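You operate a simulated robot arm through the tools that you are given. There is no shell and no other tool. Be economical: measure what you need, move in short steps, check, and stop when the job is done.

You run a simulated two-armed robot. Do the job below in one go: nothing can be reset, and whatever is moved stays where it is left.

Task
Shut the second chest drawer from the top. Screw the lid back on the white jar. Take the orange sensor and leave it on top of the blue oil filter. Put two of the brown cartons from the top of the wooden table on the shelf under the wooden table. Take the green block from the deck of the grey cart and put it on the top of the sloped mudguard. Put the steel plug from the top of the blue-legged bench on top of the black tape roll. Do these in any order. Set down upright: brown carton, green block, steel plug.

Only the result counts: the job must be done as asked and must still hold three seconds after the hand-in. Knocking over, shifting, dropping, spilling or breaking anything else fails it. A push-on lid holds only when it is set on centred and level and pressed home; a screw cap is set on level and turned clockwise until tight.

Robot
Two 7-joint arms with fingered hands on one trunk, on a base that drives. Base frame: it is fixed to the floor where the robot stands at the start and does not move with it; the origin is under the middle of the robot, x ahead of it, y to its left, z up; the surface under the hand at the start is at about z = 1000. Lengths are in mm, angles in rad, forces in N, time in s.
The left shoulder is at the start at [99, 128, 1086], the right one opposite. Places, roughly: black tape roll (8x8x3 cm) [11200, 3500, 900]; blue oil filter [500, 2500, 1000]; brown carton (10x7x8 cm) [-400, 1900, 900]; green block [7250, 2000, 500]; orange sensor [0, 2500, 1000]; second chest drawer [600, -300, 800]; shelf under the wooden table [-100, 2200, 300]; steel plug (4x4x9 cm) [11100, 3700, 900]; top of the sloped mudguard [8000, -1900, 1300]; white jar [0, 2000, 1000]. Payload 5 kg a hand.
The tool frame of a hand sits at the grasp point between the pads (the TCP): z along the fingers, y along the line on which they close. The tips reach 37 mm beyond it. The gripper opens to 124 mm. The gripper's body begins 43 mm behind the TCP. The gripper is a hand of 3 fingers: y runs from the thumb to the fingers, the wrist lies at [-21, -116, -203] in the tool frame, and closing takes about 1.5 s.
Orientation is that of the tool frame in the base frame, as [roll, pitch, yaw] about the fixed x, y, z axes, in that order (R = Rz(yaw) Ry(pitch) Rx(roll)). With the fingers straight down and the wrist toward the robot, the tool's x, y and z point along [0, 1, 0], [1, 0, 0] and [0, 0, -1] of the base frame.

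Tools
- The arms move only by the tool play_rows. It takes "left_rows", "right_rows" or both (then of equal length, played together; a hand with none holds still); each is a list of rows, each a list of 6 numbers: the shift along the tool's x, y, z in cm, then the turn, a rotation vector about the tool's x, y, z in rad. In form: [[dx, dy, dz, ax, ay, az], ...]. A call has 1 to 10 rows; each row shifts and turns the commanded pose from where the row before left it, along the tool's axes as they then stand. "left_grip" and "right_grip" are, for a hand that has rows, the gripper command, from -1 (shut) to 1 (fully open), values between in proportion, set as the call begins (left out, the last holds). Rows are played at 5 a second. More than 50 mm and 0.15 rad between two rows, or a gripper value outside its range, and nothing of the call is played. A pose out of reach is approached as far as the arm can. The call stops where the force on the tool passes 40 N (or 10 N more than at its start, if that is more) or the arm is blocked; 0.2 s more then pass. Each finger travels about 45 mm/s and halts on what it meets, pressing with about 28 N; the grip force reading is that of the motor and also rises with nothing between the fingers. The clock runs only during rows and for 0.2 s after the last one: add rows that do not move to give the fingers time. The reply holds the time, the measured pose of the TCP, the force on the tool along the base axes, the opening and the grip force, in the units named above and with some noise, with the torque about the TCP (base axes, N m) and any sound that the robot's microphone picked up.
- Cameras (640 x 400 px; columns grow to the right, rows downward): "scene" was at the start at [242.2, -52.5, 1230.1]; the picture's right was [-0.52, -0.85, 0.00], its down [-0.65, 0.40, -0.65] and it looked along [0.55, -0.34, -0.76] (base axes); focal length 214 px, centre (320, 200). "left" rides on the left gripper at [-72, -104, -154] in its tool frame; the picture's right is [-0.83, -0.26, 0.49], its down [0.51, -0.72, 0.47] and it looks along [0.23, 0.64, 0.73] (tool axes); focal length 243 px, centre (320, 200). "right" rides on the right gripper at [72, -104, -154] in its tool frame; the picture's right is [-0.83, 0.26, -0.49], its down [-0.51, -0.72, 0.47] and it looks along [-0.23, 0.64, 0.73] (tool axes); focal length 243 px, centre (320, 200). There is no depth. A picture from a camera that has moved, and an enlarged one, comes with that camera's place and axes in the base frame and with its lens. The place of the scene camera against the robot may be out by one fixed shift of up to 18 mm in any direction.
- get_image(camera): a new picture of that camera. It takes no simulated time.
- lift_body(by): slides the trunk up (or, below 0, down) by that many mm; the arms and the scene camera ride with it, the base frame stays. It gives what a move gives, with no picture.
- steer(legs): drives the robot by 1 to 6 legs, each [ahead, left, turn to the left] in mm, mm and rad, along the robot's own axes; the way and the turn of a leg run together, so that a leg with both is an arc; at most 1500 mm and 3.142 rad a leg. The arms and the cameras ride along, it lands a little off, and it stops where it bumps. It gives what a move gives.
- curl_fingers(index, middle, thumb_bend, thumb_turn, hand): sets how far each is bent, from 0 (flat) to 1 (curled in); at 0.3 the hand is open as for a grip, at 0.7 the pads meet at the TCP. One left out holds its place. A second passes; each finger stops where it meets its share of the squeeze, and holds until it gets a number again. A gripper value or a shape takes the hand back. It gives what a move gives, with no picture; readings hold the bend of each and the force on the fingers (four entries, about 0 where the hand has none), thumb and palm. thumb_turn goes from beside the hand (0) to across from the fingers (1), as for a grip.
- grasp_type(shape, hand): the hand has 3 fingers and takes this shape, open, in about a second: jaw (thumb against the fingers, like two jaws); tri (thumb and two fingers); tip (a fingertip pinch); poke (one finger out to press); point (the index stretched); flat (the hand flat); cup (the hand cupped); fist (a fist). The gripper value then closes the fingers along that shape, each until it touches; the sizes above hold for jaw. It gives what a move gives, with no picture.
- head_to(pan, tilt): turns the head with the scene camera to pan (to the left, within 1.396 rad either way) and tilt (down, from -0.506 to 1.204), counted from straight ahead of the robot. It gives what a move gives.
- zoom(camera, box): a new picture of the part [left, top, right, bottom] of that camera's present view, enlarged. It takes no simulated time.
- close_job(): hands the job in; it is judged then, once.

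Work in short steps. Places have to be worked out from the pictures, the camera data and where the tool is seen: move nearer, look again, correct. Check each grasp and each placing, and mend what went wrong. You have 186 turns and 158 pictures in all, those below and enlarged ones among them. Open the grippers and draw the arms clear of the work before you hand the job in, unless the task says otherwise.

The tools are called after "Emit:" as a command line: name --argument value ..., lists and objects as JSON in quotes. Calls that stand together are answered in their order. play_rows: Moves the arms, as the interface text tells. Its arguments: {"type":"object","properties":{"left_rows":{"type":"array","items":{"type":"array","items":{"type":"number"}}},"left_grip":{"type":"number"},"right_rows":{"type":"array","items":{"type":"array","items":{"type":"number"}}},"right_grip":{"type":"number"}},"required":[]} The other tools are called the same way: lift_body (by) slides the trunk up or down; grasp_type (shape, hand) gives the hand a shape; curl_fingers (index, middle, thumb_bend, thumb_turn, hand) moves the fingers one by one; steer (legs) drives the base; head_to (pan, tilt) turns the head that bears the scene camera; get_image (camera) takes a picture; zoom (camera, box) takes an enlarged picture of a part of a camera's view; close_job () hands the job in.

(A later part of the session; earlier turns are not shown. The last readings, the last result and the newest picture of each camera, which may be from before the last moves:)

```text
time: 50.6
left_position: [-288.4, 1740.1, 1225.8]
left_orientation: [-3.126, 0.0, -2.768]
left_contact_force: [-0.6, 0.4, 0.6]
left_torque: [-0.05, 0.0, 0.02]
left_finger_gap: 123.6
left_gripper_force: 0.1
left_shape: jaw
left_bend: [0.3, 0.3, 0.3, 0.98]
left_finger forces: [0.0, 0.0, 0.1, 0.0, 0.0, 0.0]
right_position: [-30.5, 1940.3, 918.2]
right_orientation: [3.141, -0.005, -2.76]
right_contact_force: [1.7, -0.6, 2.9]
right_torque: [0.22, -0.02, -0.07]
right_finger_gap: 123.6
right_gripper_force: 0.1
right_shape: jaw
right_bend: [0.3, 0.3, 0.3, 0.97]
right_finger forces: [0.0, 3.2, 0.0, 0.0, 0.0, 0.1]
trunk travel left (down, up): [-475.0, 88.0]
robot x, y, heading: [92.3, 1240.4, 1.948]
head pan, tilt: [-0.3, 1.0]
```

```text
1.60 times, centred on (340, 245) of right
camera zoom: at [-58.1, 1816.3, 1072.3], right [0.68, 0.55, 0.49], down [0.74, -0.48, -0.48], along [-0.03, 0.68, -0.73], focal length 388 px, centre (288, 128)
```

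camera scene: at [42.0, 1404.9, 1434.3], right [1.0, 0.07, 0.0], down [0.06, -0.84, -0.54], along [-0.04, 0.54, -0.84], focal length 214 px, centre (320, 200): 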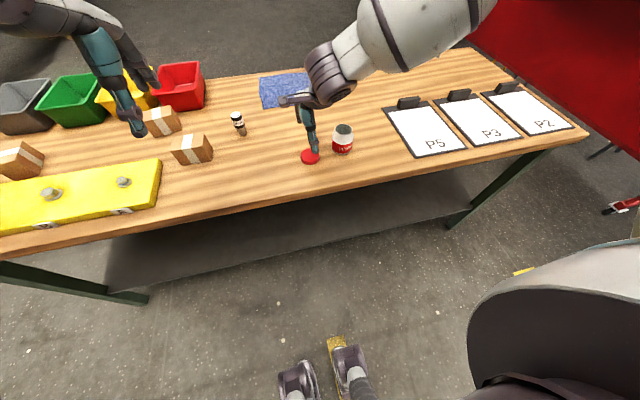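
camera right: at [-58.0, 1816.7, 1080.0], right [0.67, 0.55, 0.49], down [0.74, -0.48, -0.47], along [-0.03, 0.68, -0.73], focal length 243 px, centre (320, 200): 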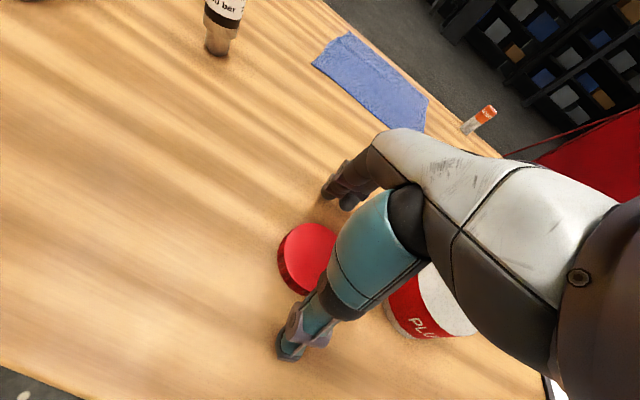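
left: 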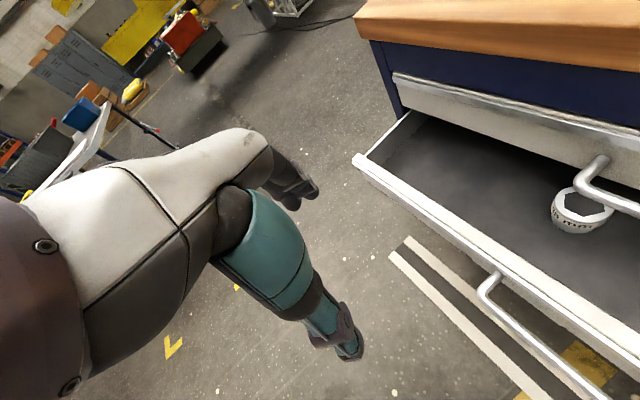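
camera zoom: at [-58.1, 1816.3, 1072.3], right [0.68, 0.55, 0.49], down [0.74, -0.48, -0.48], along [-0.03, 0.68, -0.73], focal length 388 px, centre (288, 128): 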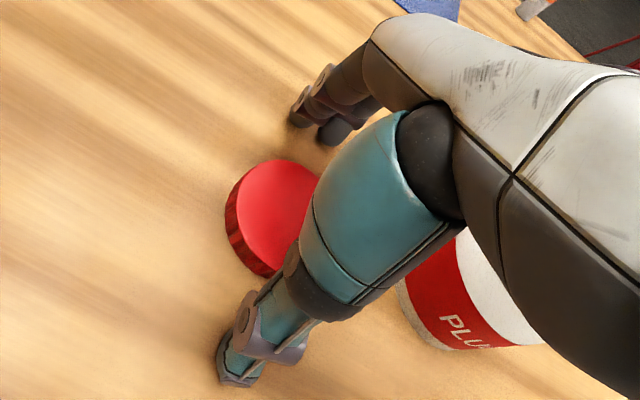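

Finger touched the table: table z≈880. I raise 4 mm and close on the lid.

Emit:
play_rows --right_rows '[[0, -0.3, -0.4, 0, 0, 0], [0, 0, 0, 0, 0, 0], [0, 0, 0, 0, 0, 0], [0, 0, 0, 0, 0, 0], [0, 0, 0, 0, 0, 0], [0, 0, 0, 0, 0, 0], [0, 0, 0, 0, 0, 0], [0, 0, 0, 0, 0, 0]]' --right_grip -1

Emit:
zoom --camera "right" --box '[220, 120, 460, 370]'

```text
time: 52.4
left_position: [-289.1, 1739.3, 1226.8]
left_orientation: [-3.125, 0.0, -2.768]
left_contact_force: [0.6, 0.7, 1.0]
left_torque: [0.0, -0.04, 0.01]
left_finger_gap: 123.7
left_gripper_force: 0.0
left_shape: jaw
left_bend: [0.3, 0.3, 0.3, 0.98]
left_finger forces: [0.1, 0.0, 0.0, 0.1, 0.0, 0.1]
right_position: [-30.4, 1935.8, 920.5]
right_orientation: [-3.141, -0.005, -2.759]
right_contact_force: [1.1, -0.3, 2.1]
right_torque: [0.0, 0.0, -0.03]
right_finger_gap: 58.1
right_gripper_force: 28.5
right_shape: jaw
right_bend: [0.73, 0.39, 0.72, 1.0]
right_finger forces: [25.3, 0.0, 0.0, 0.1, 24.2, 0.1]
trunk travel left (down, up): [-475.0, 88.0]
robot x, y, heading: [90.5, 1237.3, 1.942]
head pan, tilt: [-0.3, 1.0]
```

```text
1.60 times, centred on (340, 245) of right
camera zoom: at [-57.1, 1813.7, 1075.6], right [0.67, 0.55, 0.49], down [0.74, -0.48, -0.47], along [-0.03, 0.68, -0.73], focal length 388 px, centre (288, 128)
```

zoom: 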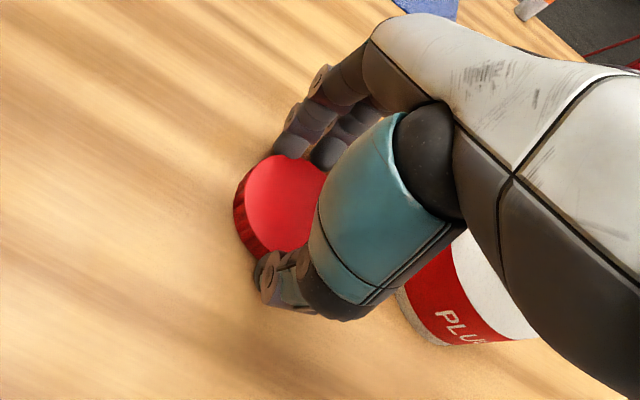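

Only the index finger presses; the lid sits ~8 mm toward tool +x. I reopen, shift, and re-grip.

Emit:
play_rows --right_rows '[[0, 0, 0, 0, 0, 0], [0, 0, 0, 0, 0, 0], [0, 0, 0, 0, 0, 0], [0, 0, 0, 0, 0, 0], [0, 0, 0, 0, 0, 0], [0.8, 0, 0, 0, 0, 0]]' --right_grip 1

Emit:
play_rows --right_rows '[[0, 0, 0, 0, 0, 0], [0, 0, 0, 0, 0, 0], [0, 0, 0, 0, 0, 0], [0, 0, 0, 0, 0, 0], [0, 0, 0, 0, 0, 0], [0, 0, 0, 0, 0, 0], [0, 0, 0, 0, 0, 0], [0, 0, 0, 0, 0, 0]]' --right_grip -1

Emit:
zoom --camera "right" --box '[220, 120, 460, 370]'

```text
time: 53.8
left_position: [-289.3, 1739.7, 1226.6]
left_orientation: [-3.125, -0.001, -2.766]
left_contact_force: [-0.1, -0.8, 0.0]
left_torque: [-0.02, -0.02, -0.01]
left_finger_gap: 123.6
left_gripper_force: 0.2
left_shape: jaw
left_bend: [0.3, 0.3, 0.3, 0.98]
left_finger forces: [0.1, 0.0, 0.1, 0.0, 0.1, 0.0]
right_position: [-39.2, 1932.1, 921.2]
right_orientation: [-3.14, -0.006, -2.757]
right_contact_force: [0.5, -0.8, -0.2]
right_torque: [-0.02, 0.01, 0.01]
right_finger_gap: 123.4
right_gripper_force: 0.0
right_shape: jaw
right_bend: [0.3, 0.3, 0.3, 0.98]
right_finger forces: [0.1, 0.1, 0.0, 0.0, 0.0, 0.1]
trunk travel left (down, up): [-475.0, 88.0]
robot x, y, heading: [90.2, 1236.7, 1.948]
head pan, tilt: [-0.3, 1.0]
```

```text
time: 55.6
left_position: [-289.5, 1740.7, 1226.3]
left_orientation: [-3.124, -0.001, -2.769]
left_contact_force: [-0.2, -0.1, -0.3]
left_torque: [0.0, -0.01, 0.0]
left_finger_gap: 124.0
left_gripper_force: 0.1
left_shape: jaw
left_bend: [0.3, 0.3, 0.3, 0.98]
left_finger forces: [0.0, 0.0, 0.0, 0.0, 0.0, 0.1]
right_position: [-38.2, 1933.3, 921.0]
right_orientation: [3.141, -0.005, -2.759]
right_contact_force: [-0.8, -0.7, 1.0]
right_torque: [-0.03, -0.02, -0.06]
right_finger_gap: 51.2
right_gripper_force: 28.0
right_shape: jaw
right_bend: [0.74, 0.47, 0.72, 1.0]
right_finger forces: [13.5, 9.6, 0.0, 0.0, 23.2, 0.0]
trunk travel left (down, up): [-475.0, 88.0]
robot x, y, heading: [92.0, 1242.9, 1.943]
head pan, tilt: [-0.3, 1.0]
```

```text
1.60 times, centred on (340, 245) of right
camera zoom: at [-65.1, 1809.9, 1075.4], right [0.67, 0.55, 0.49], down [0.74, -0.48, -0.47], along [-0.03, 0.68, -0.73], focal length 388 px, centre (288, 128)
```

zoom: 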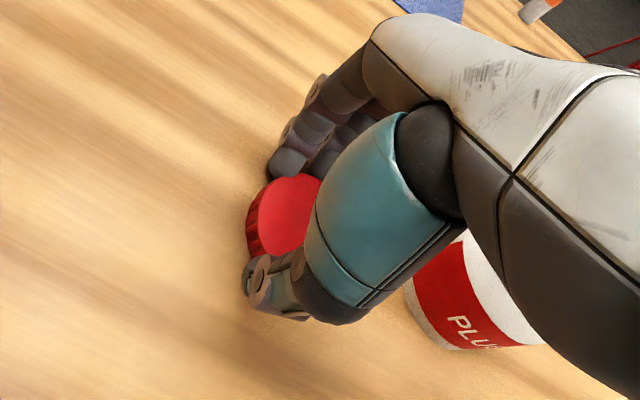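

Both fingers press now, though the lid is still a few mm toward +x. One more re-grip with +6 mm.

Emit:
play_rows --right_rows '[[0, 0, 0, 0, 0, 0], [0, 0, 0, 0, 0, 0], [0, 0, 0, 0, 0, 0], [0, 0, 0, 0, 0, 0], [0, 0, 0, 0, 0, 0], [0.7, 0, 0, 0, 0, 0]]' --right_grip 1

Emit:
play_rows --right_rows '[[0, 0, 0, 0, 0, 0], [0, 0, 0, 0, 0, 0], [0, 0, 0, 0, 0, 0], [0, 0, 0, 0, 0, 0], [0, 0, 0, 0, 0, 0], [0, 0, 0, 0, 0, 0], [0, 0, 0, 0, 0, 0], [0, 0, 0, 0, 0, 0]]' --right_grip -1

Emit:
zoom --camera "right" --box '[220, 120, 460, 370]'

```text
time: 57.0
left_position: [-289.1, 1740.2, 1225.9]
left_orientation: [-3.124, 0.0, -2.767]
left_contact_force: [0.4, -0.7, -0.6]
left_torque: [-0.03, -0.02, 0.01]
left_finger_gap: 123.6
left_gripper_force: 0.2
left_shape: jaw
left_bend: [0.3, 0.3, 0.3, 0.98]
left_finger forces: [0.0, 0.1, 0.0, 0.1, 0.0, 0.0]
right_position: [-43.8, 1930.9, 921.7]
right_orientation: [-3.141, -0.005, -2.759]
right_contact_force: [0.1, -0.3, -1.4]
right_torque: [-0.01, 0.0, -0.01]
right_finger_gap: 123.6
right_gripper_force: 0.0
right_shape: jaw
right_bend: [0.3, 0.3, 0.3, 0.98]
right_finger forces: [0.0, 0.0, 0.1, 0.1, 0.0, 0.0]
trunk travel left (down, up): [-475.0, 88.0]
robot x, y, heading: [88.8, 1240.2, 1.939]
head pan, tilt: [-0.3, 1.0]
```

```text
time: 58.8
left_position: [-288.5, 1739.6, 1225.7]
left_orientation: [-3.124, 0.0, -2.767]
left_contact_force: [0.8, 0.2, -0.5]
left_torque: [0.01, -0.01, 0.02]
left_finger_gap: 123.8
left_gripper_force: 0.1
left_shape: jaw
left_bend: [0.3, 0.3, 0.3, 0.98]
left_finger forces: [0.0, 0.0, 0.0, 0.0, 0.1, 0.1]
right_position: [-44.6, 1931.2, 920.4]
right_orientation: [3.14, -0.003, -2.757]
right_contact_force: [0.5, -0.2, 0.2]
right_torque: [0.0, 0.04, 0.02]
right_finger_gap: 18.7
right_gripper_force: 23.8
right_shape: jaw
right_bend: [0.7, 0.59, 0.77, 1.0]
right_finger forces: [0.1, 0.0, 0.0, 0.1, 0.0, 0.0]
trunk travel left (down, up): [-475.0, 88.0]
robot x, y, heading: [88.4, 1238.4, 1.943]
head pan, tilt: [-0.3, 1.0]
```

```text
1.60 times, centred on (340, 245) of right
camera zoom: at [-71.2, 1807.4, 1075.4], right [0.67, 0.55, 0.49], down [0.74, -0.48, -0.47], along [-0.03, 0.68, -0.73], focal length 388 px, centre (288, 128)
```

zoom: 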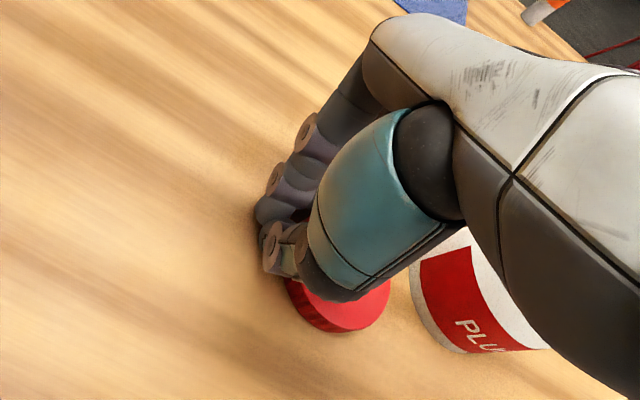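

The lid squeezed out toward −x of the tool; I shifted the wrong way. I open, lift, and look again.

Emit:
play_rows --right_rows '[[0, 0, -1, 0, 0, 0], [0, 0, -3, 0, 0, 0], [0, 0, -3, 0, 0, 0], [0, 0, 0, 0, 0, 0], [0, 0, 0, 0, 0, 0], [0, 0, 0, 0, 0, 0]]' --right_grip 1

Emit:
get_image --camera "right"

Emit:
zoom --camera "scene" --box '[250, 90, 390, 180]'

```text
time: 60.2
left_position: [-289.4, 1739.9, 1226.9]
left_orientation: [-3.125, 0.001, -2.768]
left_contact_force: [-0.4, -0.3, 0.7]
left_torque: [-0.03, -0.02, -0.01]
left_finger_gap: 124.2
left_gripper_force: 0.0
left_shape: jaw
left_bend: [0.3, 0.3, 0.3, 0.98]
left_finger forces: [0.0, 0.0, 0.0, 0.0, 0.0, 0.0]
right_position: [-43.1, 1931.4, 990.5]
right_orientation: [3.141, -0.003, -2.756]
right_contact_force: [0.4, 0.1, -0.1]
right_torque: [0.01, 0.02, -0.02]
right_finger_gap: 123.9
right_gripper_force: 0.0
right_shape: jaw
right_bend: [0.3, 0.3, 0.3, 0.98]
right_finger forces: [0.0, 0.0, 0.0, 0.1, 0.0, 0.0]
trunk travel left (down, up): [-475.0, 88.0]
robot x, y, heading: [88.3, 1240.4, 1.947]
head pan, tilt: [-0.3, 1.0]
```

```text
128 pictures are left
camera right: at [-70.3, 1808.9, 1145.3], right [0.67, 0.55, 0.49], down [0.74, -0.48, -0.47], along [-0.03, 0.68, -0.73], focal length 243 px, centre (320, 200)
```

right: 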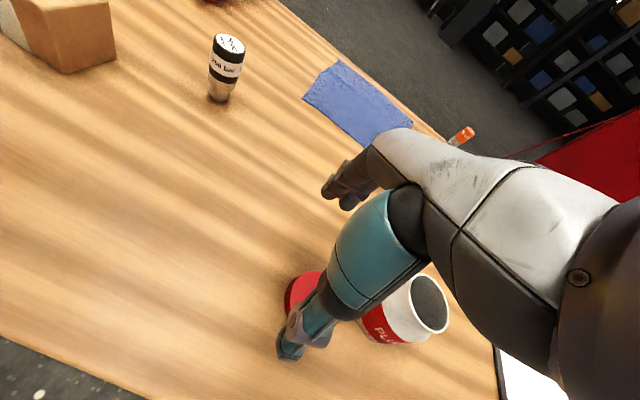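

```text
4.44 times, centred on (320, 135) of scene
camera zoom: at [42.5, 1404.3, 1434.4], right [1.0, 0.07, 0.0], down [0.06, -0.84, -0.54], along [-0.04, 0.54, -0.84], focal length 953 px, centre (320, 489)
```

zoom: 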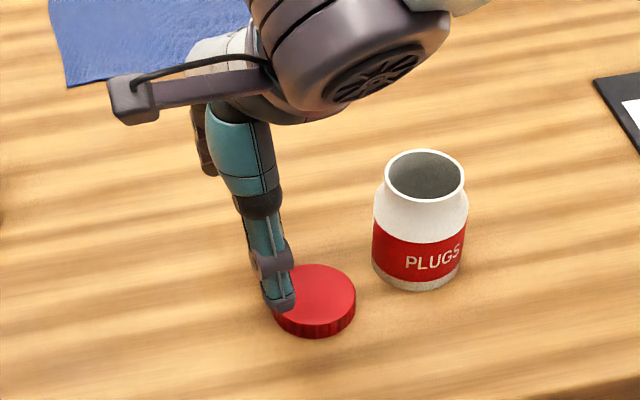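

Lid is now near (-2,1929) by both cameras. I move over it and lower to z≈922 while still open.

Emit:
play_rows --right_rows '[[-1.9, -0.9, 0, 0, 0, 0], [-1.8, -0.8, 2, 0, 0, 0], [0, 0, 3, 0, 0, 0], [0, 0, 1.8, 0, 0, 0]]'

Emit:
zoom --camera "right" --box '[220, 120, 460, 370]'

Emit:
zoom --camera "scene" --box '[270, 110, 370, 180]'

```text
time: 61.2
left_position: [-289.0, 1740.7, 1226.0]
left_orientation: [-3.124, 0.001, -2.768]
left_contact_force: [0.2, 0.4, 0.4]
left_torque: [0.01, 0.01, 0.01]
left_finger_gap: 123.7
left_gripper_force: 0.0
left_shape: jaw
left_bend: [0.3, 0.3, 0.3, 0.98]
left_finger forces: [0.0, 0.0, 0.1, 0.0, 0.0, 0.0]
right_position: [-5.0, 1928.9, 920.6]
right_orientation: [3.142, -0.007, -2.758]
right_contact_force: [-0.5, -0.1, 0.8]
right_torque: [0.0, -0.02, 0.0]
right_finger_gap: 123.7
right_gripper_force: 0.1
right_shape: jaw
right_bend: [0.3, 0.3, 0.3, 0.98]
right_finger forces: [0.0, 0.0, 0.1, 0.0, 0.0, 0.1]
trunk travel left (down, up): [-475.0, 88.0]
robot x, y, heading: [88.1, 1239.6, 1.942]
head pan, tilt: [-0.3, 1.0]
```

```text
1.60 times, centred on (340, 245) of right
camera zoom: at [-30.2, 1806.4, 1076.1], right [0.67, 0.55, 0.49], down [0.74, -0.48, -0.47], along [-0.03, 0.68, -0.73], focal length 388 px, centre (288, 128)
```

zoom: 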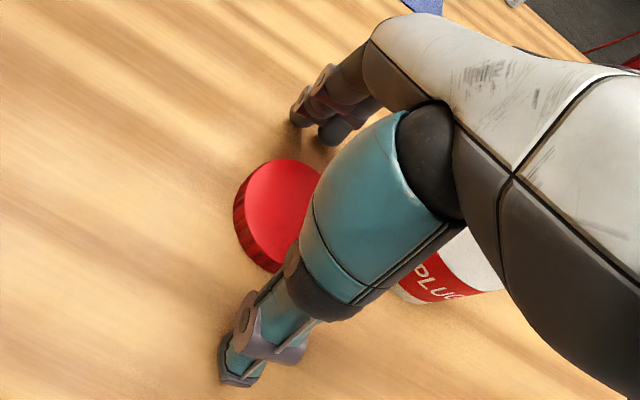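

```text
5.71 times, centred on (320, 145) of scene
camera zoom: at [42.6, 1405.1, 1434.3], right [1.0, 0.07, 0.0], down [0.06, -0.84, -0.54], along [-0.04, 0.54, -0.84], focal length 1226 px, centre (320, 514)
```

zoom: 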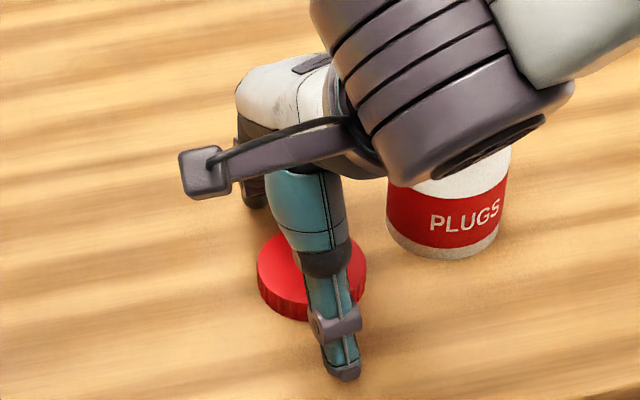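

Projecting the tool axis, the lid centre seems ~5 mm toward tool −x. I shift −5 mm and close.

Emit:
play_rows --right_rows '[[-0.5, 0, 0, 0, 0, 0], [0, 0, 0, 0, 0, 0], [0, 0, 0, 0, 0, 0], [0, 0, 0, 0, 0, 0], [0, 0, 0, 0, 0, 0], [0, 0, 0, 0, 0, 0], [0, 0, 0, 0, 0, 0], [0, 0, 0, 0, 0, 0]]' --right_grip -1

Emit:
zoom --camera "right" --box '[220, 120, 460, 370]'

```text
time: 63.0
left_position: [-289.5, 1740.1, 1226.6]
left_orientation: [-3.124, -0.001, -2.768]
left_contact_force: [0.7, 0.0, -0.5]
left_torque: [-0.01, -0.01, -0.01]
left_finger_gap: 123.8
left_gripper_force: 0.1
left_shape: jaw
left_bend: [0.3, 0.3, 0.3, 0.98]
left_finger forces: [0.0, 0.0, 0.0, 0.0, 0.0, 0.1]
right_position: [1.1, 1930.2, 923.0]
right_orientation: [3.141, -0.006, -2.758]
right_contact_force: [0.5, 0.0, 1.0]
right_torque: [0.0, 0.03, 0.0]
right_finger_gap: 55.9
right_gripper_force: 28.2
right_shape: jaw
right_bend: [0.74, 0.48, 0.71, 1.0]
right_finger forces: [15.4, 9.1, 0.0, 0.0, 25.3, 0.1]
trunk travel left (down, up): [-475.0, 88.0]
robot x, y, heading: [91.8, 1239.6, 1.939]
head pan, tilt: [-0.3, 1.0]
```

```text
1.60 times, centred on (340, 245) of right
camera zoom: at [-26.2, 1807.8, 1076.8], right [0.67, 0.55, 0.49], down [0.74, -0.48, -0.47], along [-0.03, 0.68, -0.73], focal length 388 px, centre (288, 128)
```

zoom: 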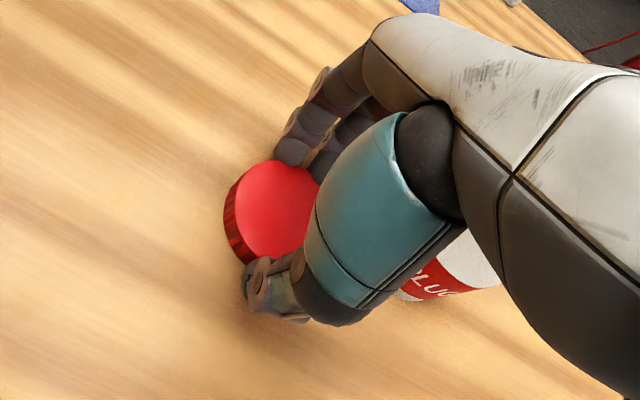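

Thumb and both fingers press with good force. I lift 80 mm and check that the lid comes level.

Emit:
play_rows --right_rows '[[0, 0, -1, 0, 0, 0], [0, 0, -2, 0, 0, 0], [0, 0, -3, 0, 0, 0], [0, 0, -3, 0, 0, 0]]'

Emit:
get_image --camera "right"

Emit:
zoom --camera "scene" --box '[250, 90, 390, 180]'

```text
time: 64.0
left_position: [-288.8, 1739.2, 1227.3]
left_orientation: [-3.123, 0.0, -2.769]
left_contact_force: [-0.4, -0.6, -0.8]
left_torque: [0.0, -0.03, -0.02]
left_finger_gap: 123.8
left_gripper_force: 0.0
left_shape: jaw
left_bend: [0.3, 0.3, 0.3, 0.98]
left_finger forces: [0.0, 0.0, 0.0, 0.0, 0.0, 0.0]
right_position: [1.6, 1929.7, 1012.3]
right_orientation: [3.141, -0.006, -2.76]
right_contact_force: [-0.4, 0.0, -0.1]
right_torque: [0.04, 0.0, 0.01]
right_finger_gap: 56.1
right_gripper_force: 27.7
right_shape: jaw
right_bend: [0.74, 0.48, 0.71, 1.0]
right_finger forces: [15.4, 9.3, 0.0, 0.0, 25.3, 0.1]
trunk travel left (down, up): [-475.0, 88.0]
robot x, y, heading: [93.1, 1239.2, 1.941]
head pan, tilt: [-0.3, 1.0]
```

```text
123 pictures are left
camera right: at [-24.7, 1806.5, 1167.2], right [0.68, 0.55, 0.49], down [0.74, -0.48, -0.47], along [-0.03, 0.68, -0.73], focal length 243 px, centre (320, 200)
```

right: 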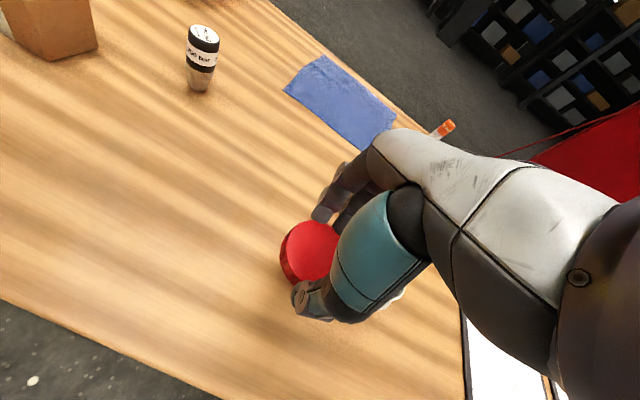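

```text
4.44 times, centred on (320, 135) of scene
camera zoom: at [42.5, 1403.4, 1434.5], right [1.0, 0.07, 0.0], down [0.06, -0.84, -0.54], along [-0.04, 0.54, -0.84], focal length 953 px, centre (320, 489)
```

zoom: 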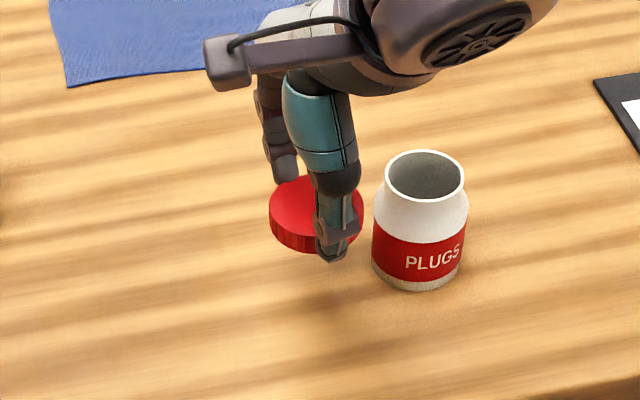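

Lid is held level, its centre about under the TCP. Jar mouth is about (+73,+50) mm away with rim z≈976; I raise and move the lid above the jar.

Emit:
play_rows --right_rows '[[0, 0, -3, 0, 0, 0], [-3, 0.6, -1.5, 0, 0, 0], [-3, 0.7, 0, 0, 0, 0], [-2.6, 0.6, 0, 0, 0, 0], [0, 0, 0, 0, 0, 0]]'

Emit:
get_image --camera "right"

Emit:
zoom --camera "scene" --box '[270, 80, 400, 170]'

```text
time: 65.2
left_position: [-290.0, 1739.3, 1226.1]
left_orientation: [-3.123, -0.001, -2.768]
left_contact_force: [0.6, 0.2, -0.5]
left_torque: [0.01, 0.01, -0.01]
left_finger_gap: 124.2
left_gripper_force: 0.1
left_shape: jaw
left_bend: [0.3, 0.3, 0.3, 0.98]
left_finger forces: [0.1, 0.0, 0.1, 0.1, 0.0, 0.0]
right_position: [74.0, 1982.5, 1057.7]
right_orientation: [-3.141, -0.004, -2.759]
right_contact_force: [0.1, -0.2, 0.0]
right_torque: [-0.02, 0.03, 0.01]
right_finger_gap: 55.9
right_gripper_force: 27.8
right_shape: jaw
right_bend: [0.74, 0.48, 0.71, 1.0]
right_finger forces: [15.4, 9.3, 0.0, 0.0, 25.2, 0.0]
trunk travel left (down, up): [-475.0, 88.0]
robot x, y, heading: [88.8, 1236.4, 1.943]
head pan, tilt: [-0.3, 1.0]
```

```text
121 pictures are left
camera right: at [47.2, 1859.1, 1211.4], right [0.67, 0.55, 0.49], down [0.74, -0.48, -0.47], along [-0.03, 0.68, -0.73], focal length 243 px, centre (320, 200)
```

right: 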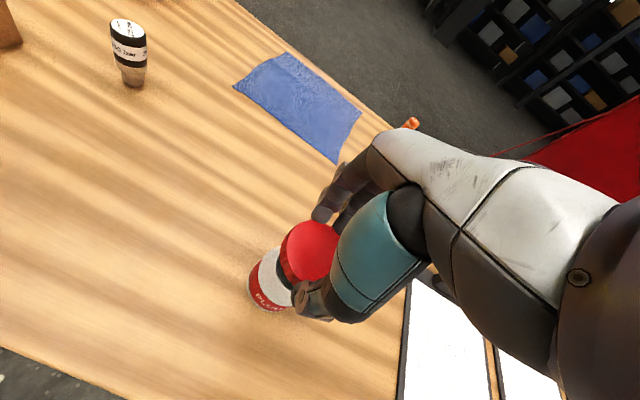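

```text
4.44 times, centred on (335, 125) of scene
camera zoom: at [42.2, 1404.3, 1434.4], right [1.0, 0.07, 0.0], down [0.06, -0.84, -0.54], along [-0.04, 0.54, -0.84], focal length 953 px, centre (253, 533)
```

zoom: 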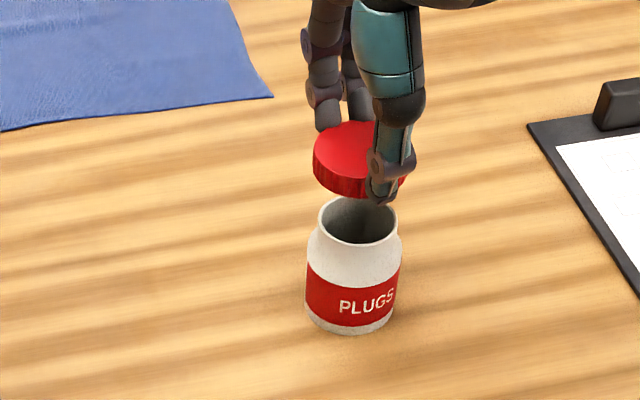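

Refined: jar axis ≈(79,1991), rim z≈962; lid needs about (+6.5,+13.5) mm more. I shift and recheck a bit lower.

Emit:
play_rows --right_rows '[[-1.1, 1.0, 0, 0, 0, 0], [0, 0, 2, 0, 0, 0], [0, 0, 0.8, 0, 0, 0], [0, 0, 0, 0, 0, 0]]'

Emit:
zoom --camera "right" --box '[200, 150, 420, 350]'

Emit:
zoom --camera "scene" --box '[300, 90, 390, 160]'

```text
time: 66.2
left_position: [-288.6, 1739.9, 1225.5]
left_orientation: [-3.124, 0.0, -2.767]
left_contact_force: [0.3, 0.3, -0.5]
left_torque: [0.06, -0.03, -0.04]
left_finger_gap: 123.9
left_gripper_force: 0.0
left_shape: jaw
left_bend: [0.3, 0.3, 0.3, 0.98]
left_finger forces: [0.1, 0.1, 0.0, 0.0, 0.1, 0.0]
right_position: [80.8, 1994.4, 1027.3]
right_orientation: [-3.14, -0.007, -2.76]
right_contact_force: [0.1, -0.6, 0.2]
right_torque: [-0.02, -0.02, 0.03]
right_finger_gap: 56.0
right_gripper_force: 28.2
right_shape: jaw
right_bend: [0.74, 0.48, 0.71, 1.0]
right_finger forces: [15.5, 9.3, 0.0, 0.0, 25.1, 0.0]
trunk travel left (down, up): [-475.0, 88.0]
robot x, y, heading: [90.5, 1237.3, 1.945]
head pan, tilt: [-0.3, 1.0]
```

```text
2.00 times, centred on (310, 250) of right
camera zoom: at [53.7, 1871.5, 1182.9], right [0.68, 0.55, 0.49], down [0.74, -0.48, -0.47], along [-0.03, 0.68, -0.73], focal length 485 px, centre (340, 100)
```

zoom: 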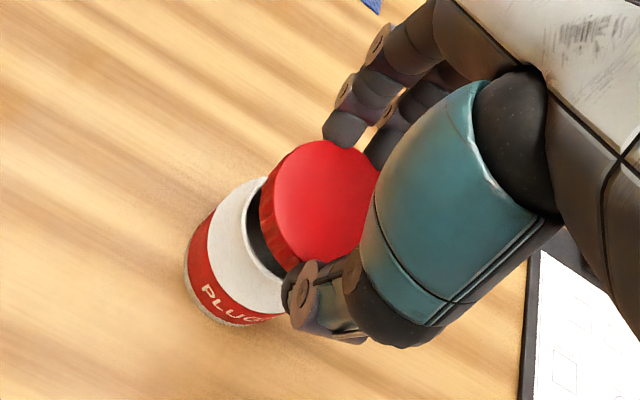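

```text
5.71 times, centred on (345, 125) of scene
camera zoom: at [42.7, 1404.4, 1434.4], right [1.0, 0.07, 0.0], down [0.06, -0.84, -0.54], along [-0.04, 0.54, -0.84], focal length 1226 px, centre (177, 629)
```

zoom: 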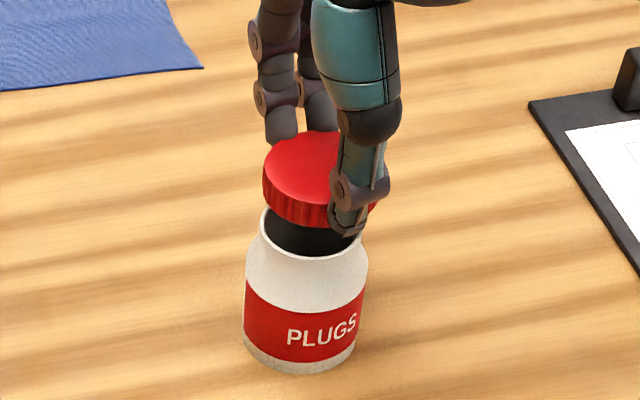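

Scene shows the lid centred within ~1 mm, the wrist camera suggests a few mm; I shift 2 mm and lower gently.

Emit:
play_rows --right_rows '[[-0.25, 0.1, 0.5, 0, 0, 0], [0, 0, 0.5, 0, 0, 0], [0, 0, 0.4, 0, 0, 0], [0, 0, 0.4, 0, 0, 0], [0, 0, 0, 0, 0, 0]]'

Emit:
zoom --camera "right" --box '[200, 150, 420, 350]'

Emit:
zoom --camera "scene" --box '[300, 90, 390, 160]'

```text
time: 67.4
left_position: [-288.6, 1739.9, 1226.4]
left_orientation: [-3.122, 0.001, -2.768]
left_contact_force: [-0.5, -0.3, 0.0]
left_torque: [0.0, 0.02, -0.01]
left_finger_gap: 124.0
left_gripper_force: 0.0
left_shape: jaw
left_bend: [0.3, 0.3, 0.3, 0.98]
left_finger forces: [0.0, 0.0, 0.0, 0.0, 0.0, 0.0]
right_position: [83.5, 1995.9, 1011.0]
right_orientation: [-3.141, -0.006, -2.759]
right_contact_force: [0.7, 0.3, -0.5]
right_torque: [-0.02, -0.02, 0.02]
right_finger_gap: 56.1
right_gripper_force: 28.1
right_shape: jaw
right_bend: [0.74, 0.48, 0.71, 1.0]
right_finger forces: [15.5, 9.4, 0.0, 0.0, 25.3, 0.0]
trunk travel left (down, up): [-475.0, 88.0]
robot x, y, heading: [89.8, 1238.7, 1.94]
head pan, tilt: [-0.3, 1.0]
```

```text
2.00 times, centred on (310, 250) of right
camera zoom: at [56.0, 1873.9, 1165.4], right [0.67, 0.55, 0.49], down [0.74, -0.48, -0.47], along [-0.03, 0.68, -0.73], focal length 485 px, centre (340, 100)
```

zoom: 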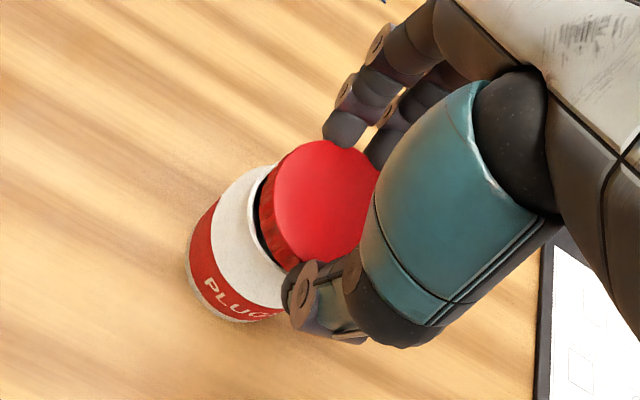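

```text
5.71 times, centred on (345, 125) of scene
camera zoom: at [42.5, 1404.7, 1434.3], right [1.0, 0.07, 0.0], down [0.06, -0.84, -0.54], along [-0.04, 0.54, -0.84], focal length 1226 px, centre (177, 629)
```

zoom: 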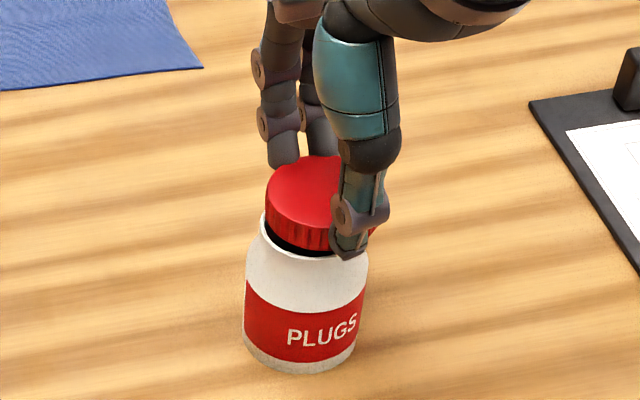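

The lid is ~3–4 mm too far along +x. I correct and lower onto the rim, watching force.

Emit:
play_rows --right_rows '[[0.35, 0, 0, 0, 0, 0], [0, 0, 0.3, 0, 0, 0], [0, 0, 0.3, 0, 0, 0], [0, 0, 0.3, 0, 0, 0], [0, 0, 0, 0, 0, 0]]'

Emit:
zoom --camera "right" --box '[200, 150, 420, 350]'

Emit:
zoom --camera "scene" --box '[300, 90, 390, 160]'

```text
time: 68.6
left_position: [-287.9, 1740.5, 1226.8]
left_orientation: [-3.124, 0.0, -2.768]
left_contact_force: [0.6, -0.9, 0.4]
left_torque: [0.01, 0.05, 0.01]
left_finger_gap: 123.6
left_gripper_force: 0.0
left_shape: jaw
left_bend: [0.3, 0.3, 0.3, 0.98]
left_finger forces: [0.0, 0.0, 0.0, 0.1, 0.1, 0.0]
right_position: [79.9, 1995.1, 1002.5]
right_orientation: [3.142, -0.005, -2.759]
right_contact_force: [1.0, -0.6, 3.3]
right_torque: [0.0, 0.09, -0.01]
right_finger_gap: 55.9
right_gripper_force: 27.7
right_shape: jaw
right_bend: [0.74, 0.48, 0.71, 1.0]
right_finger forces: [17.0, 9.2, 0.0, 0.1, 26.2, 0.0]
trunk travel left (down, up): [-475.0, 88.0]
robot x, y, heading: [91.6, 1240.0, 1.944]
head pan, tilt: [-0.3, 1.0]
```

```text
2.00 times, centred on (310, 250) of right
camera zoom: at [52.7, 1871.8, 1157.1], right [0.67, 0.55, 0.49], down [0.74, -0.48, -0.47], along [-0.03, 0.68, -0.73], focal length 485 px, centre (340, 100)
```

zoom: 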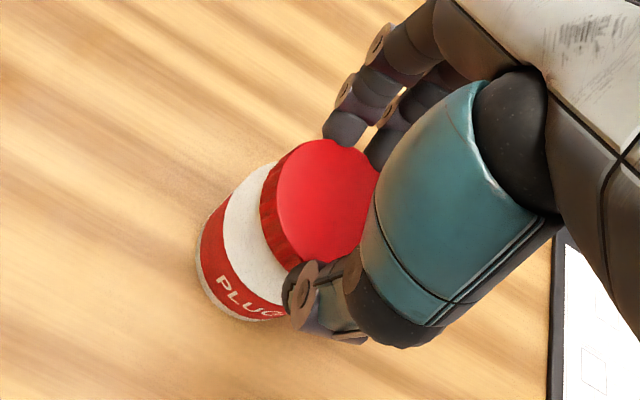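

```text
5.71 times, centred on (345, 125) of scene
camera zoom: at [42.5, 1404.5, 1434.4], right [1.0, 0.07, 0.0], down [0.06, -0.84, -0.54], along [-0.04, 0.54, -0.84], focal length 1226 px, centre (177, 629)
```

zoom: 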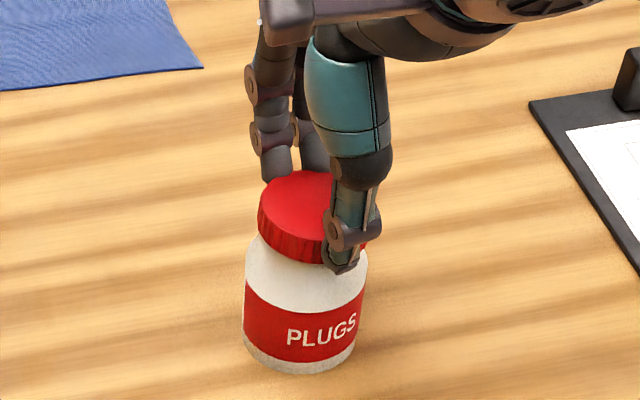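

The lid sits on the neck, level and centred (3 N). I press lightly and start turning clockwise (about tool +z).

Emit:
play_rows --right_rows '[[0, 0, 0.2, 0, 0, 0], [0, 0, 0, 0, 0, 0.15], [0, 0, 0.05, 0, 0, 0.15], [0, 0, 0.05, 0, 0, 0.15], [0, 0, 0.05, 0, 0, 0.15], [0, 0, 0, 0, 0, 0]]'

Emit:
zoom --camera "scene" --box '[300, 90, 390, 160]'

```text
time: 70.0
left_position: [-287.7, 1741.1, 1225.3]
left_orientation: [-3.124, 0.0, -2.766]
left_contact_force: [0.5, -0.1, -0.1]
left_torque: [0.01, 0.02, 0.0]
left_finger_gap: 123.9
left_gripper_force: 0.0
left_shape: jaw
left_bend: [0.3, 0.3, 0.3, 0.98]
left_finger forces: [0.0, 0.0, 0.1, 0.0, 0.0, 0.1]
right_position: [81.1, 1994.3, 998.7]
right_orientation: [-3.138, -0.005, 2.924]
right_contact_force: [0.1, 0.3, -0.6]
right_torque: [0.03, 0.03, -0.01]
right_finger_gap: 55.9
right_gripper_force: 27.9
right_shape: jaw
right_bend: [0.74, 0.48, 0.71, 1.0]
right_finger forces: [16.5, 9.7, 0.0, 0.0, 26.1, 0.1]
trunk travel left (down, up): [-475.0, 88.0]
robot x, y, heading: [90.3, 1238.6, 1.942]
head pan, tilt: [-0.3, 1.0]
```

```text
5.71 times, centred on (345, 125) of scene
camera zoom: at [43.1, 1404.8, 1434.3], right [1.0, 0.07, 0.0], down [0.06, -0.84, -0.54], along [-0.04, 0.54, -0.84], focal length 1226 px, centre (177, 629)
```

zoom: 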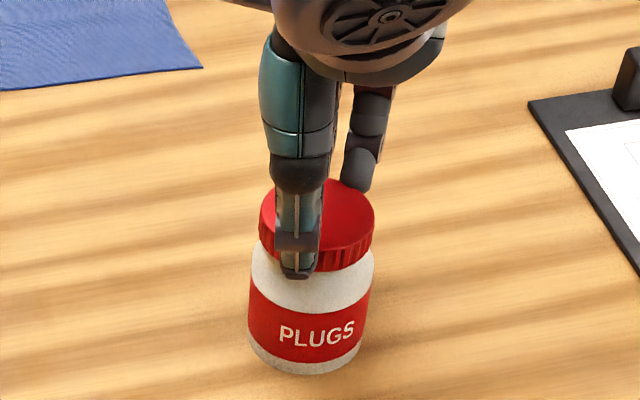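

Lid descended with turning; the jar turned only a little. I continue clockwise.

Emit:
play_rows --right_rows '[[0, 0, 0.05, 0, 0, 0.15], [0, 0, 0.05, 0, 0, 0.15], [0, 0, 0.05, 0, 0, 0.15], [0, 0, 0.05, 0, 0, 0.15], [0, 0, 0.05, 0, 0, 0.15], [0, 0, 0.05, 0, 0, 0.15], [0, 0, 0, 0, 0, 0]]'

Emit:
zoom --camera "scene" --box '[300, 90, 390, 160]'

```text
time: 71.6
left_position: [-288.5, 1740.9, 1226.5]
left_orientation: [-3.124, 0.0, -2.769]
left_contact_force: [0.3, 0.1, 0.4]
left_torque: [0.02, -0.04, -0.04]
left_finger_gap: 123.8
left_gripper_force: 0.0
left_shape: jaw
left_bend: [0.3, 0.3, 0.3, 0.98]
left_finger forces: [0.0, 0.0, 0.1, 0.0, 0.1, 0.1]
right_position: [79.8, 1995.4, 996.2]
right_orientation: [-3.136, -0.001, 2.024]
right_contact_force: [-0.5, 1.7, 0.8]
right_torque: [0.1, -0.09, 0.03]
right_finger_gap: 55.8
right_gripper_force: 27.4
right_shape: jaw
right_bend: [0.74, 0.48, 0.71, 1.0]
right_finger forces: [17.1, 9.9, 0.1, 0.1, 25.7, 0.0]
trunk travel left (down, up): [-475.0, 88.0]
robot x, y, heading: [88.3, 1242.1, 1.939]
head pan, tilt: [-0.3, 1.0]
```

```text
5.71 times, centred on (345, 125) of scene
camera zoom: at [42.5, 1404.4, 1434.4], right [1.0, 0.07, 0.0], down [0.06, -0.84, -0.54], along [-0.04, 0.54, -0.84], focal length 1226 px, centre (177, 629)
```

zoom: 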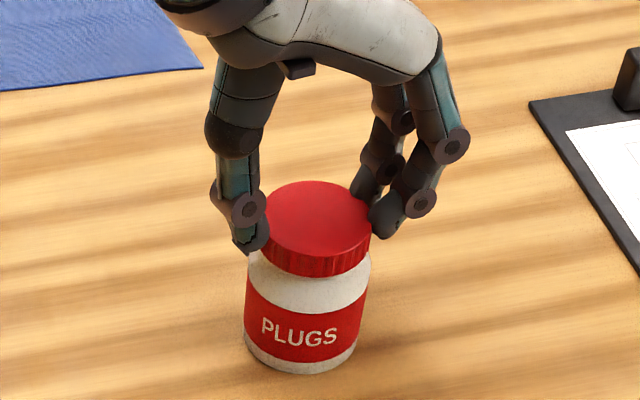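

Turning proceeds with little torque. I continue another 0.9 rad.

Emit:
play_rows --right_rows '[[0, 0, 0.05, 0, 0, 0.15], [0, 0, 0.05, 0, 0, 0.15], [0, 0, 0.05, 0, 0, 0.15], [0, 0, 0.05, 0, 0, 0.15], [0, 0, 0.05, 0, 0, 0.15], [0, 0, 0.05, 0, 0, 0.15], [0, 0, 0.05, 0, 0, 0.15], [0, 0, 0.05, 0, 0, 0.15], [0, 0, 0, 0, 0, 0]]'

Emit:
zoom --camera "scene" --box '[300, 90, 390, 160]'

```text
time: 73.6
left_position: [-289.7, 1740.4, 1225.7]
left_orientation: [-3.123, -0.002, -2.767]
left_contact_force: [-1.2, 0.2, 0.1]
left_torque: [-0.01, 0.01, -0.01]
left_finger_gap: 123.9
left_gripper_force: 0.1
left_shape: jaw
left_bend: [0.3, 0.3, 0.3, 0.98]
left_finger forces: [0.0, 0.0, 0.0, 0.0, 0.0, 0.1]
right_position: [184.7, 2118.4, 1006.2]
right_orientation: [-3.137, 0.022, 0.84]
right_contact_force: [-1.1, -0.2, -0.5]
right_torque: [0.01, -0.01, -0.01]
right_finger_gap: 55.8
right_gripper_force: 28.1
right_shape: jaw
right_bend: [0.74, 0.48, 0.71, 1.0]
right_finger forces: [17.1, 9.9, 0.0, 0.0, 26.4, 0.0]
right hand out of reach, approached as far as the arm can: row 5, 6, 7, 8
trunk travel left (down, up): [-475.0, 88.0]
robot x, y, heading: [89.2, 1238.7, 1.942]
head pan, tilt: [-0.3, 1.0]
```

```text
5.71 times, centred on (345, 125) of scene
camera zoom: at [42.0, 1404.4, 1434.4], right [1.0, 0.07, 0.0], down [0.06, -0.84, -0.54], along [-0.04, 0.54, -0.84], focal length 1226 px, centre (177, 629)
```

zoom: 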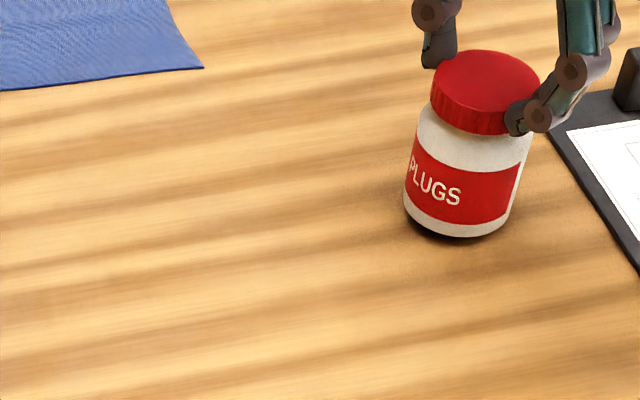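

The wrist reached its limit and the arm drifted, dragging the jar along (lid evidently holds it). I reverse the last four rows to bring it back over its place.

Emit:
play_rows --right_rows '[[0, 0, -0.3, 0, 0, -0.1], [0, 0, -0.1, 0, 0, -0.1], [0, 0, 0, 0, 0, -0.1], [0, 0, 0, 0, 0, -0.1], [0, 0, 0, 0, 0, -0.1], [0, 0, 0, 0, 0, -0.1], [0, 0, 0, 0, 0, 0]]'

Emit:
zoom --camera "scene" --box '[290, 70, 400, 160]'

```text
time: 75.2
left_position: [-287.9, 1741.3, 1225.6]
left_orientation: [-3.124, 0.0, -2.768]
left_contact_force: [0.1, -0.4, 0.3]
left_torque: [-0.01, 0.01, -0.02]
left_finger_gap: 123.6
left_gripper_force: 0.0
left_shape: jaw
left_bend: [0.3, 0.3, 0.3, 0.98]
left_finger forces: [0.1, 0.0, 0.0, 0.1, 0.0, 0.0]
right_position: [184.1, 2118.9, 1009.7]
right_orientation: [-3.138, 0.004, 1.428]
right_contact_force: [0.2, 0.1, -0.6]
right_torque: [-0.01, 0.02, 0.02]
right_finger_gap: 55.5
right_gripper_force: 28.7
right_shape: jaw
right_bend: [0.74, 0.48, 0.71, 1.0]
right_finger forces: [17.0, 9.8, 0.1, 0.0, 26.2, 0.0]
trunk travel left (down, up): [-475.0, 88.0]
robot x, y, heading: [90.9, 1240.4, 1.944]
head pan, tilt: [-0.3, 1.0]
```

```text
4.44 times, centred on (345, 115) of scene
camera zoom: at [42.5, 1405.2, 1434.2], right [1.0, 0.07, 0.0], down [0.06, -0.84, -0.54], along [-0.04, 0.54, -0.84], focal length 953 px, centre (209, 578)
```

zoom: 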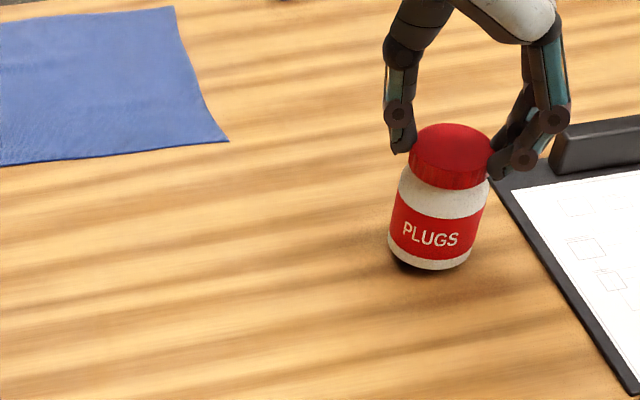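

The jar hangs from the lid ~13 mm above the table. I move it back toward clear table and set it down gently.

Emit:
play_rows --right_rows '[[-1.7, -1.3, 0, 0, 0, 0], [-1.7, -1.3, 0, 0, 0, 0], [-1.7, -1.3, 0, 0, 0, 0], [-1.7, -1.3, 0, 0, 0, 0], [0, 0, 0.4, 0, 0, 0], [0, 0, 0.4, 0, 0, 0], [0, 0, 0.3, 0, 0, 0], [0, 0, 0, 0, 0, 0]]'

Emit:
zoom --camera "scene" --box '[290, 80, 400, 170]'

```text
time: 77.0
left_position: [-288.5, 1740.2, 1226.6]
left_orientation: [-3.124, -0.001, -2.768]
left_contact_force: [-0.2, 0.3, 0.3]
left_torque: [0.04, -0.01, -0.01]
left_finger_gap: 123.9
left_gripper_force: 0.0
left_shape: jaw
left_bend: [0.3, 0.3, 0.3, 0.98]
left_finger forces: [0.0, 0.0, 0.0, 0.0, 0.0, 0.0]
right_position: [124.1, 2057.6, 999.6]
right_orientation: [-3.136, 0.003, 1.426]
right_contact_force: [-0.3, 0.0, -0.4]
right_torque: [-0.02, -0.01, -0.01]
right_finger_gap: 55.7
right_gripper_force: 27.9
right_shape: jaw
right_bend: [0.74, 0.48, 0.71, 1.0]
right_finger forces: [16.9, 9.9, 0.0, 0.1, 26.2, 0.1]
trunk travel left (down, up): [-475.0, 88.0]
robot x, y, heading: [91.6, 1240.7, 1.943]
head pan, tilt: [-0.3, 1.0]
```

```text
4.44 times, centred on (345, 125) of scene
camera zoom: at [42.6, 1404.9, 1434.3], right [1.0, 0.07, 0.0], down [0.06, -0.84, -0.54], along [-0.04, 0.54, -0.84], focal length 953 px, centre (209, 533)
```

zoom: 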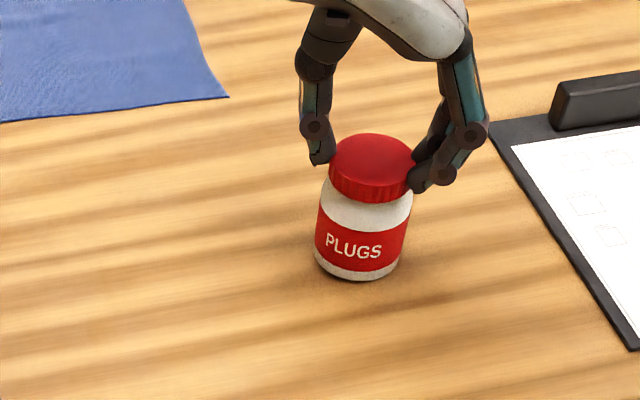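

Jar is just above the table. I lower in 2 mm steps until a contact force shows.

Emit:
play_rows --right_rows '[[0, 0, 0.2, 0, 0, 0], [0, 0, 0.2, 0, 0, 0], [0, 0, 0, 0, 0, 0]]'

```text
time: 77.8
left_position: [-288.7, 1741.1, 1226.6]
left_orientation: [-3.124, 0.0, -2.766]
left_contact_force: [0.4, 0.2, 0.0]
left_torque: [-0.02, -0.02, 0.01]
left_finger_gap: 123.8
left_gripper_force: 0.0
left_shape: jaw
left_bend: [0.3, 0.3, 0.3, 0.98]
left_finger forces: [0.1, 0.0, 0.0, 0.1, 0.0, 0.0]
right_position: [123.2, 2057.6, 996.7]
right_orientation: [-3.137, 0.001, 1.425]
right_contact_force: [-1.6, 0.3, 1.1]
right_torque: [0.03, 0.03, -0.02]
right_finger_gap: 55.5
right_gripper_force: 27.7
right_shape: jaw
right_bend: [0.74, 0.48, 0.71, 1.0]
right_finger forces: [17.0, 9.6, 0.0, 0.1, 26.5, 0.0]
trunk travel left (down, up): [-475.0, 88.0]
robot x, y, heading: [96.6, 1240.3, 1.945]
head pan, tilt: [-0.3, 1.0]
```

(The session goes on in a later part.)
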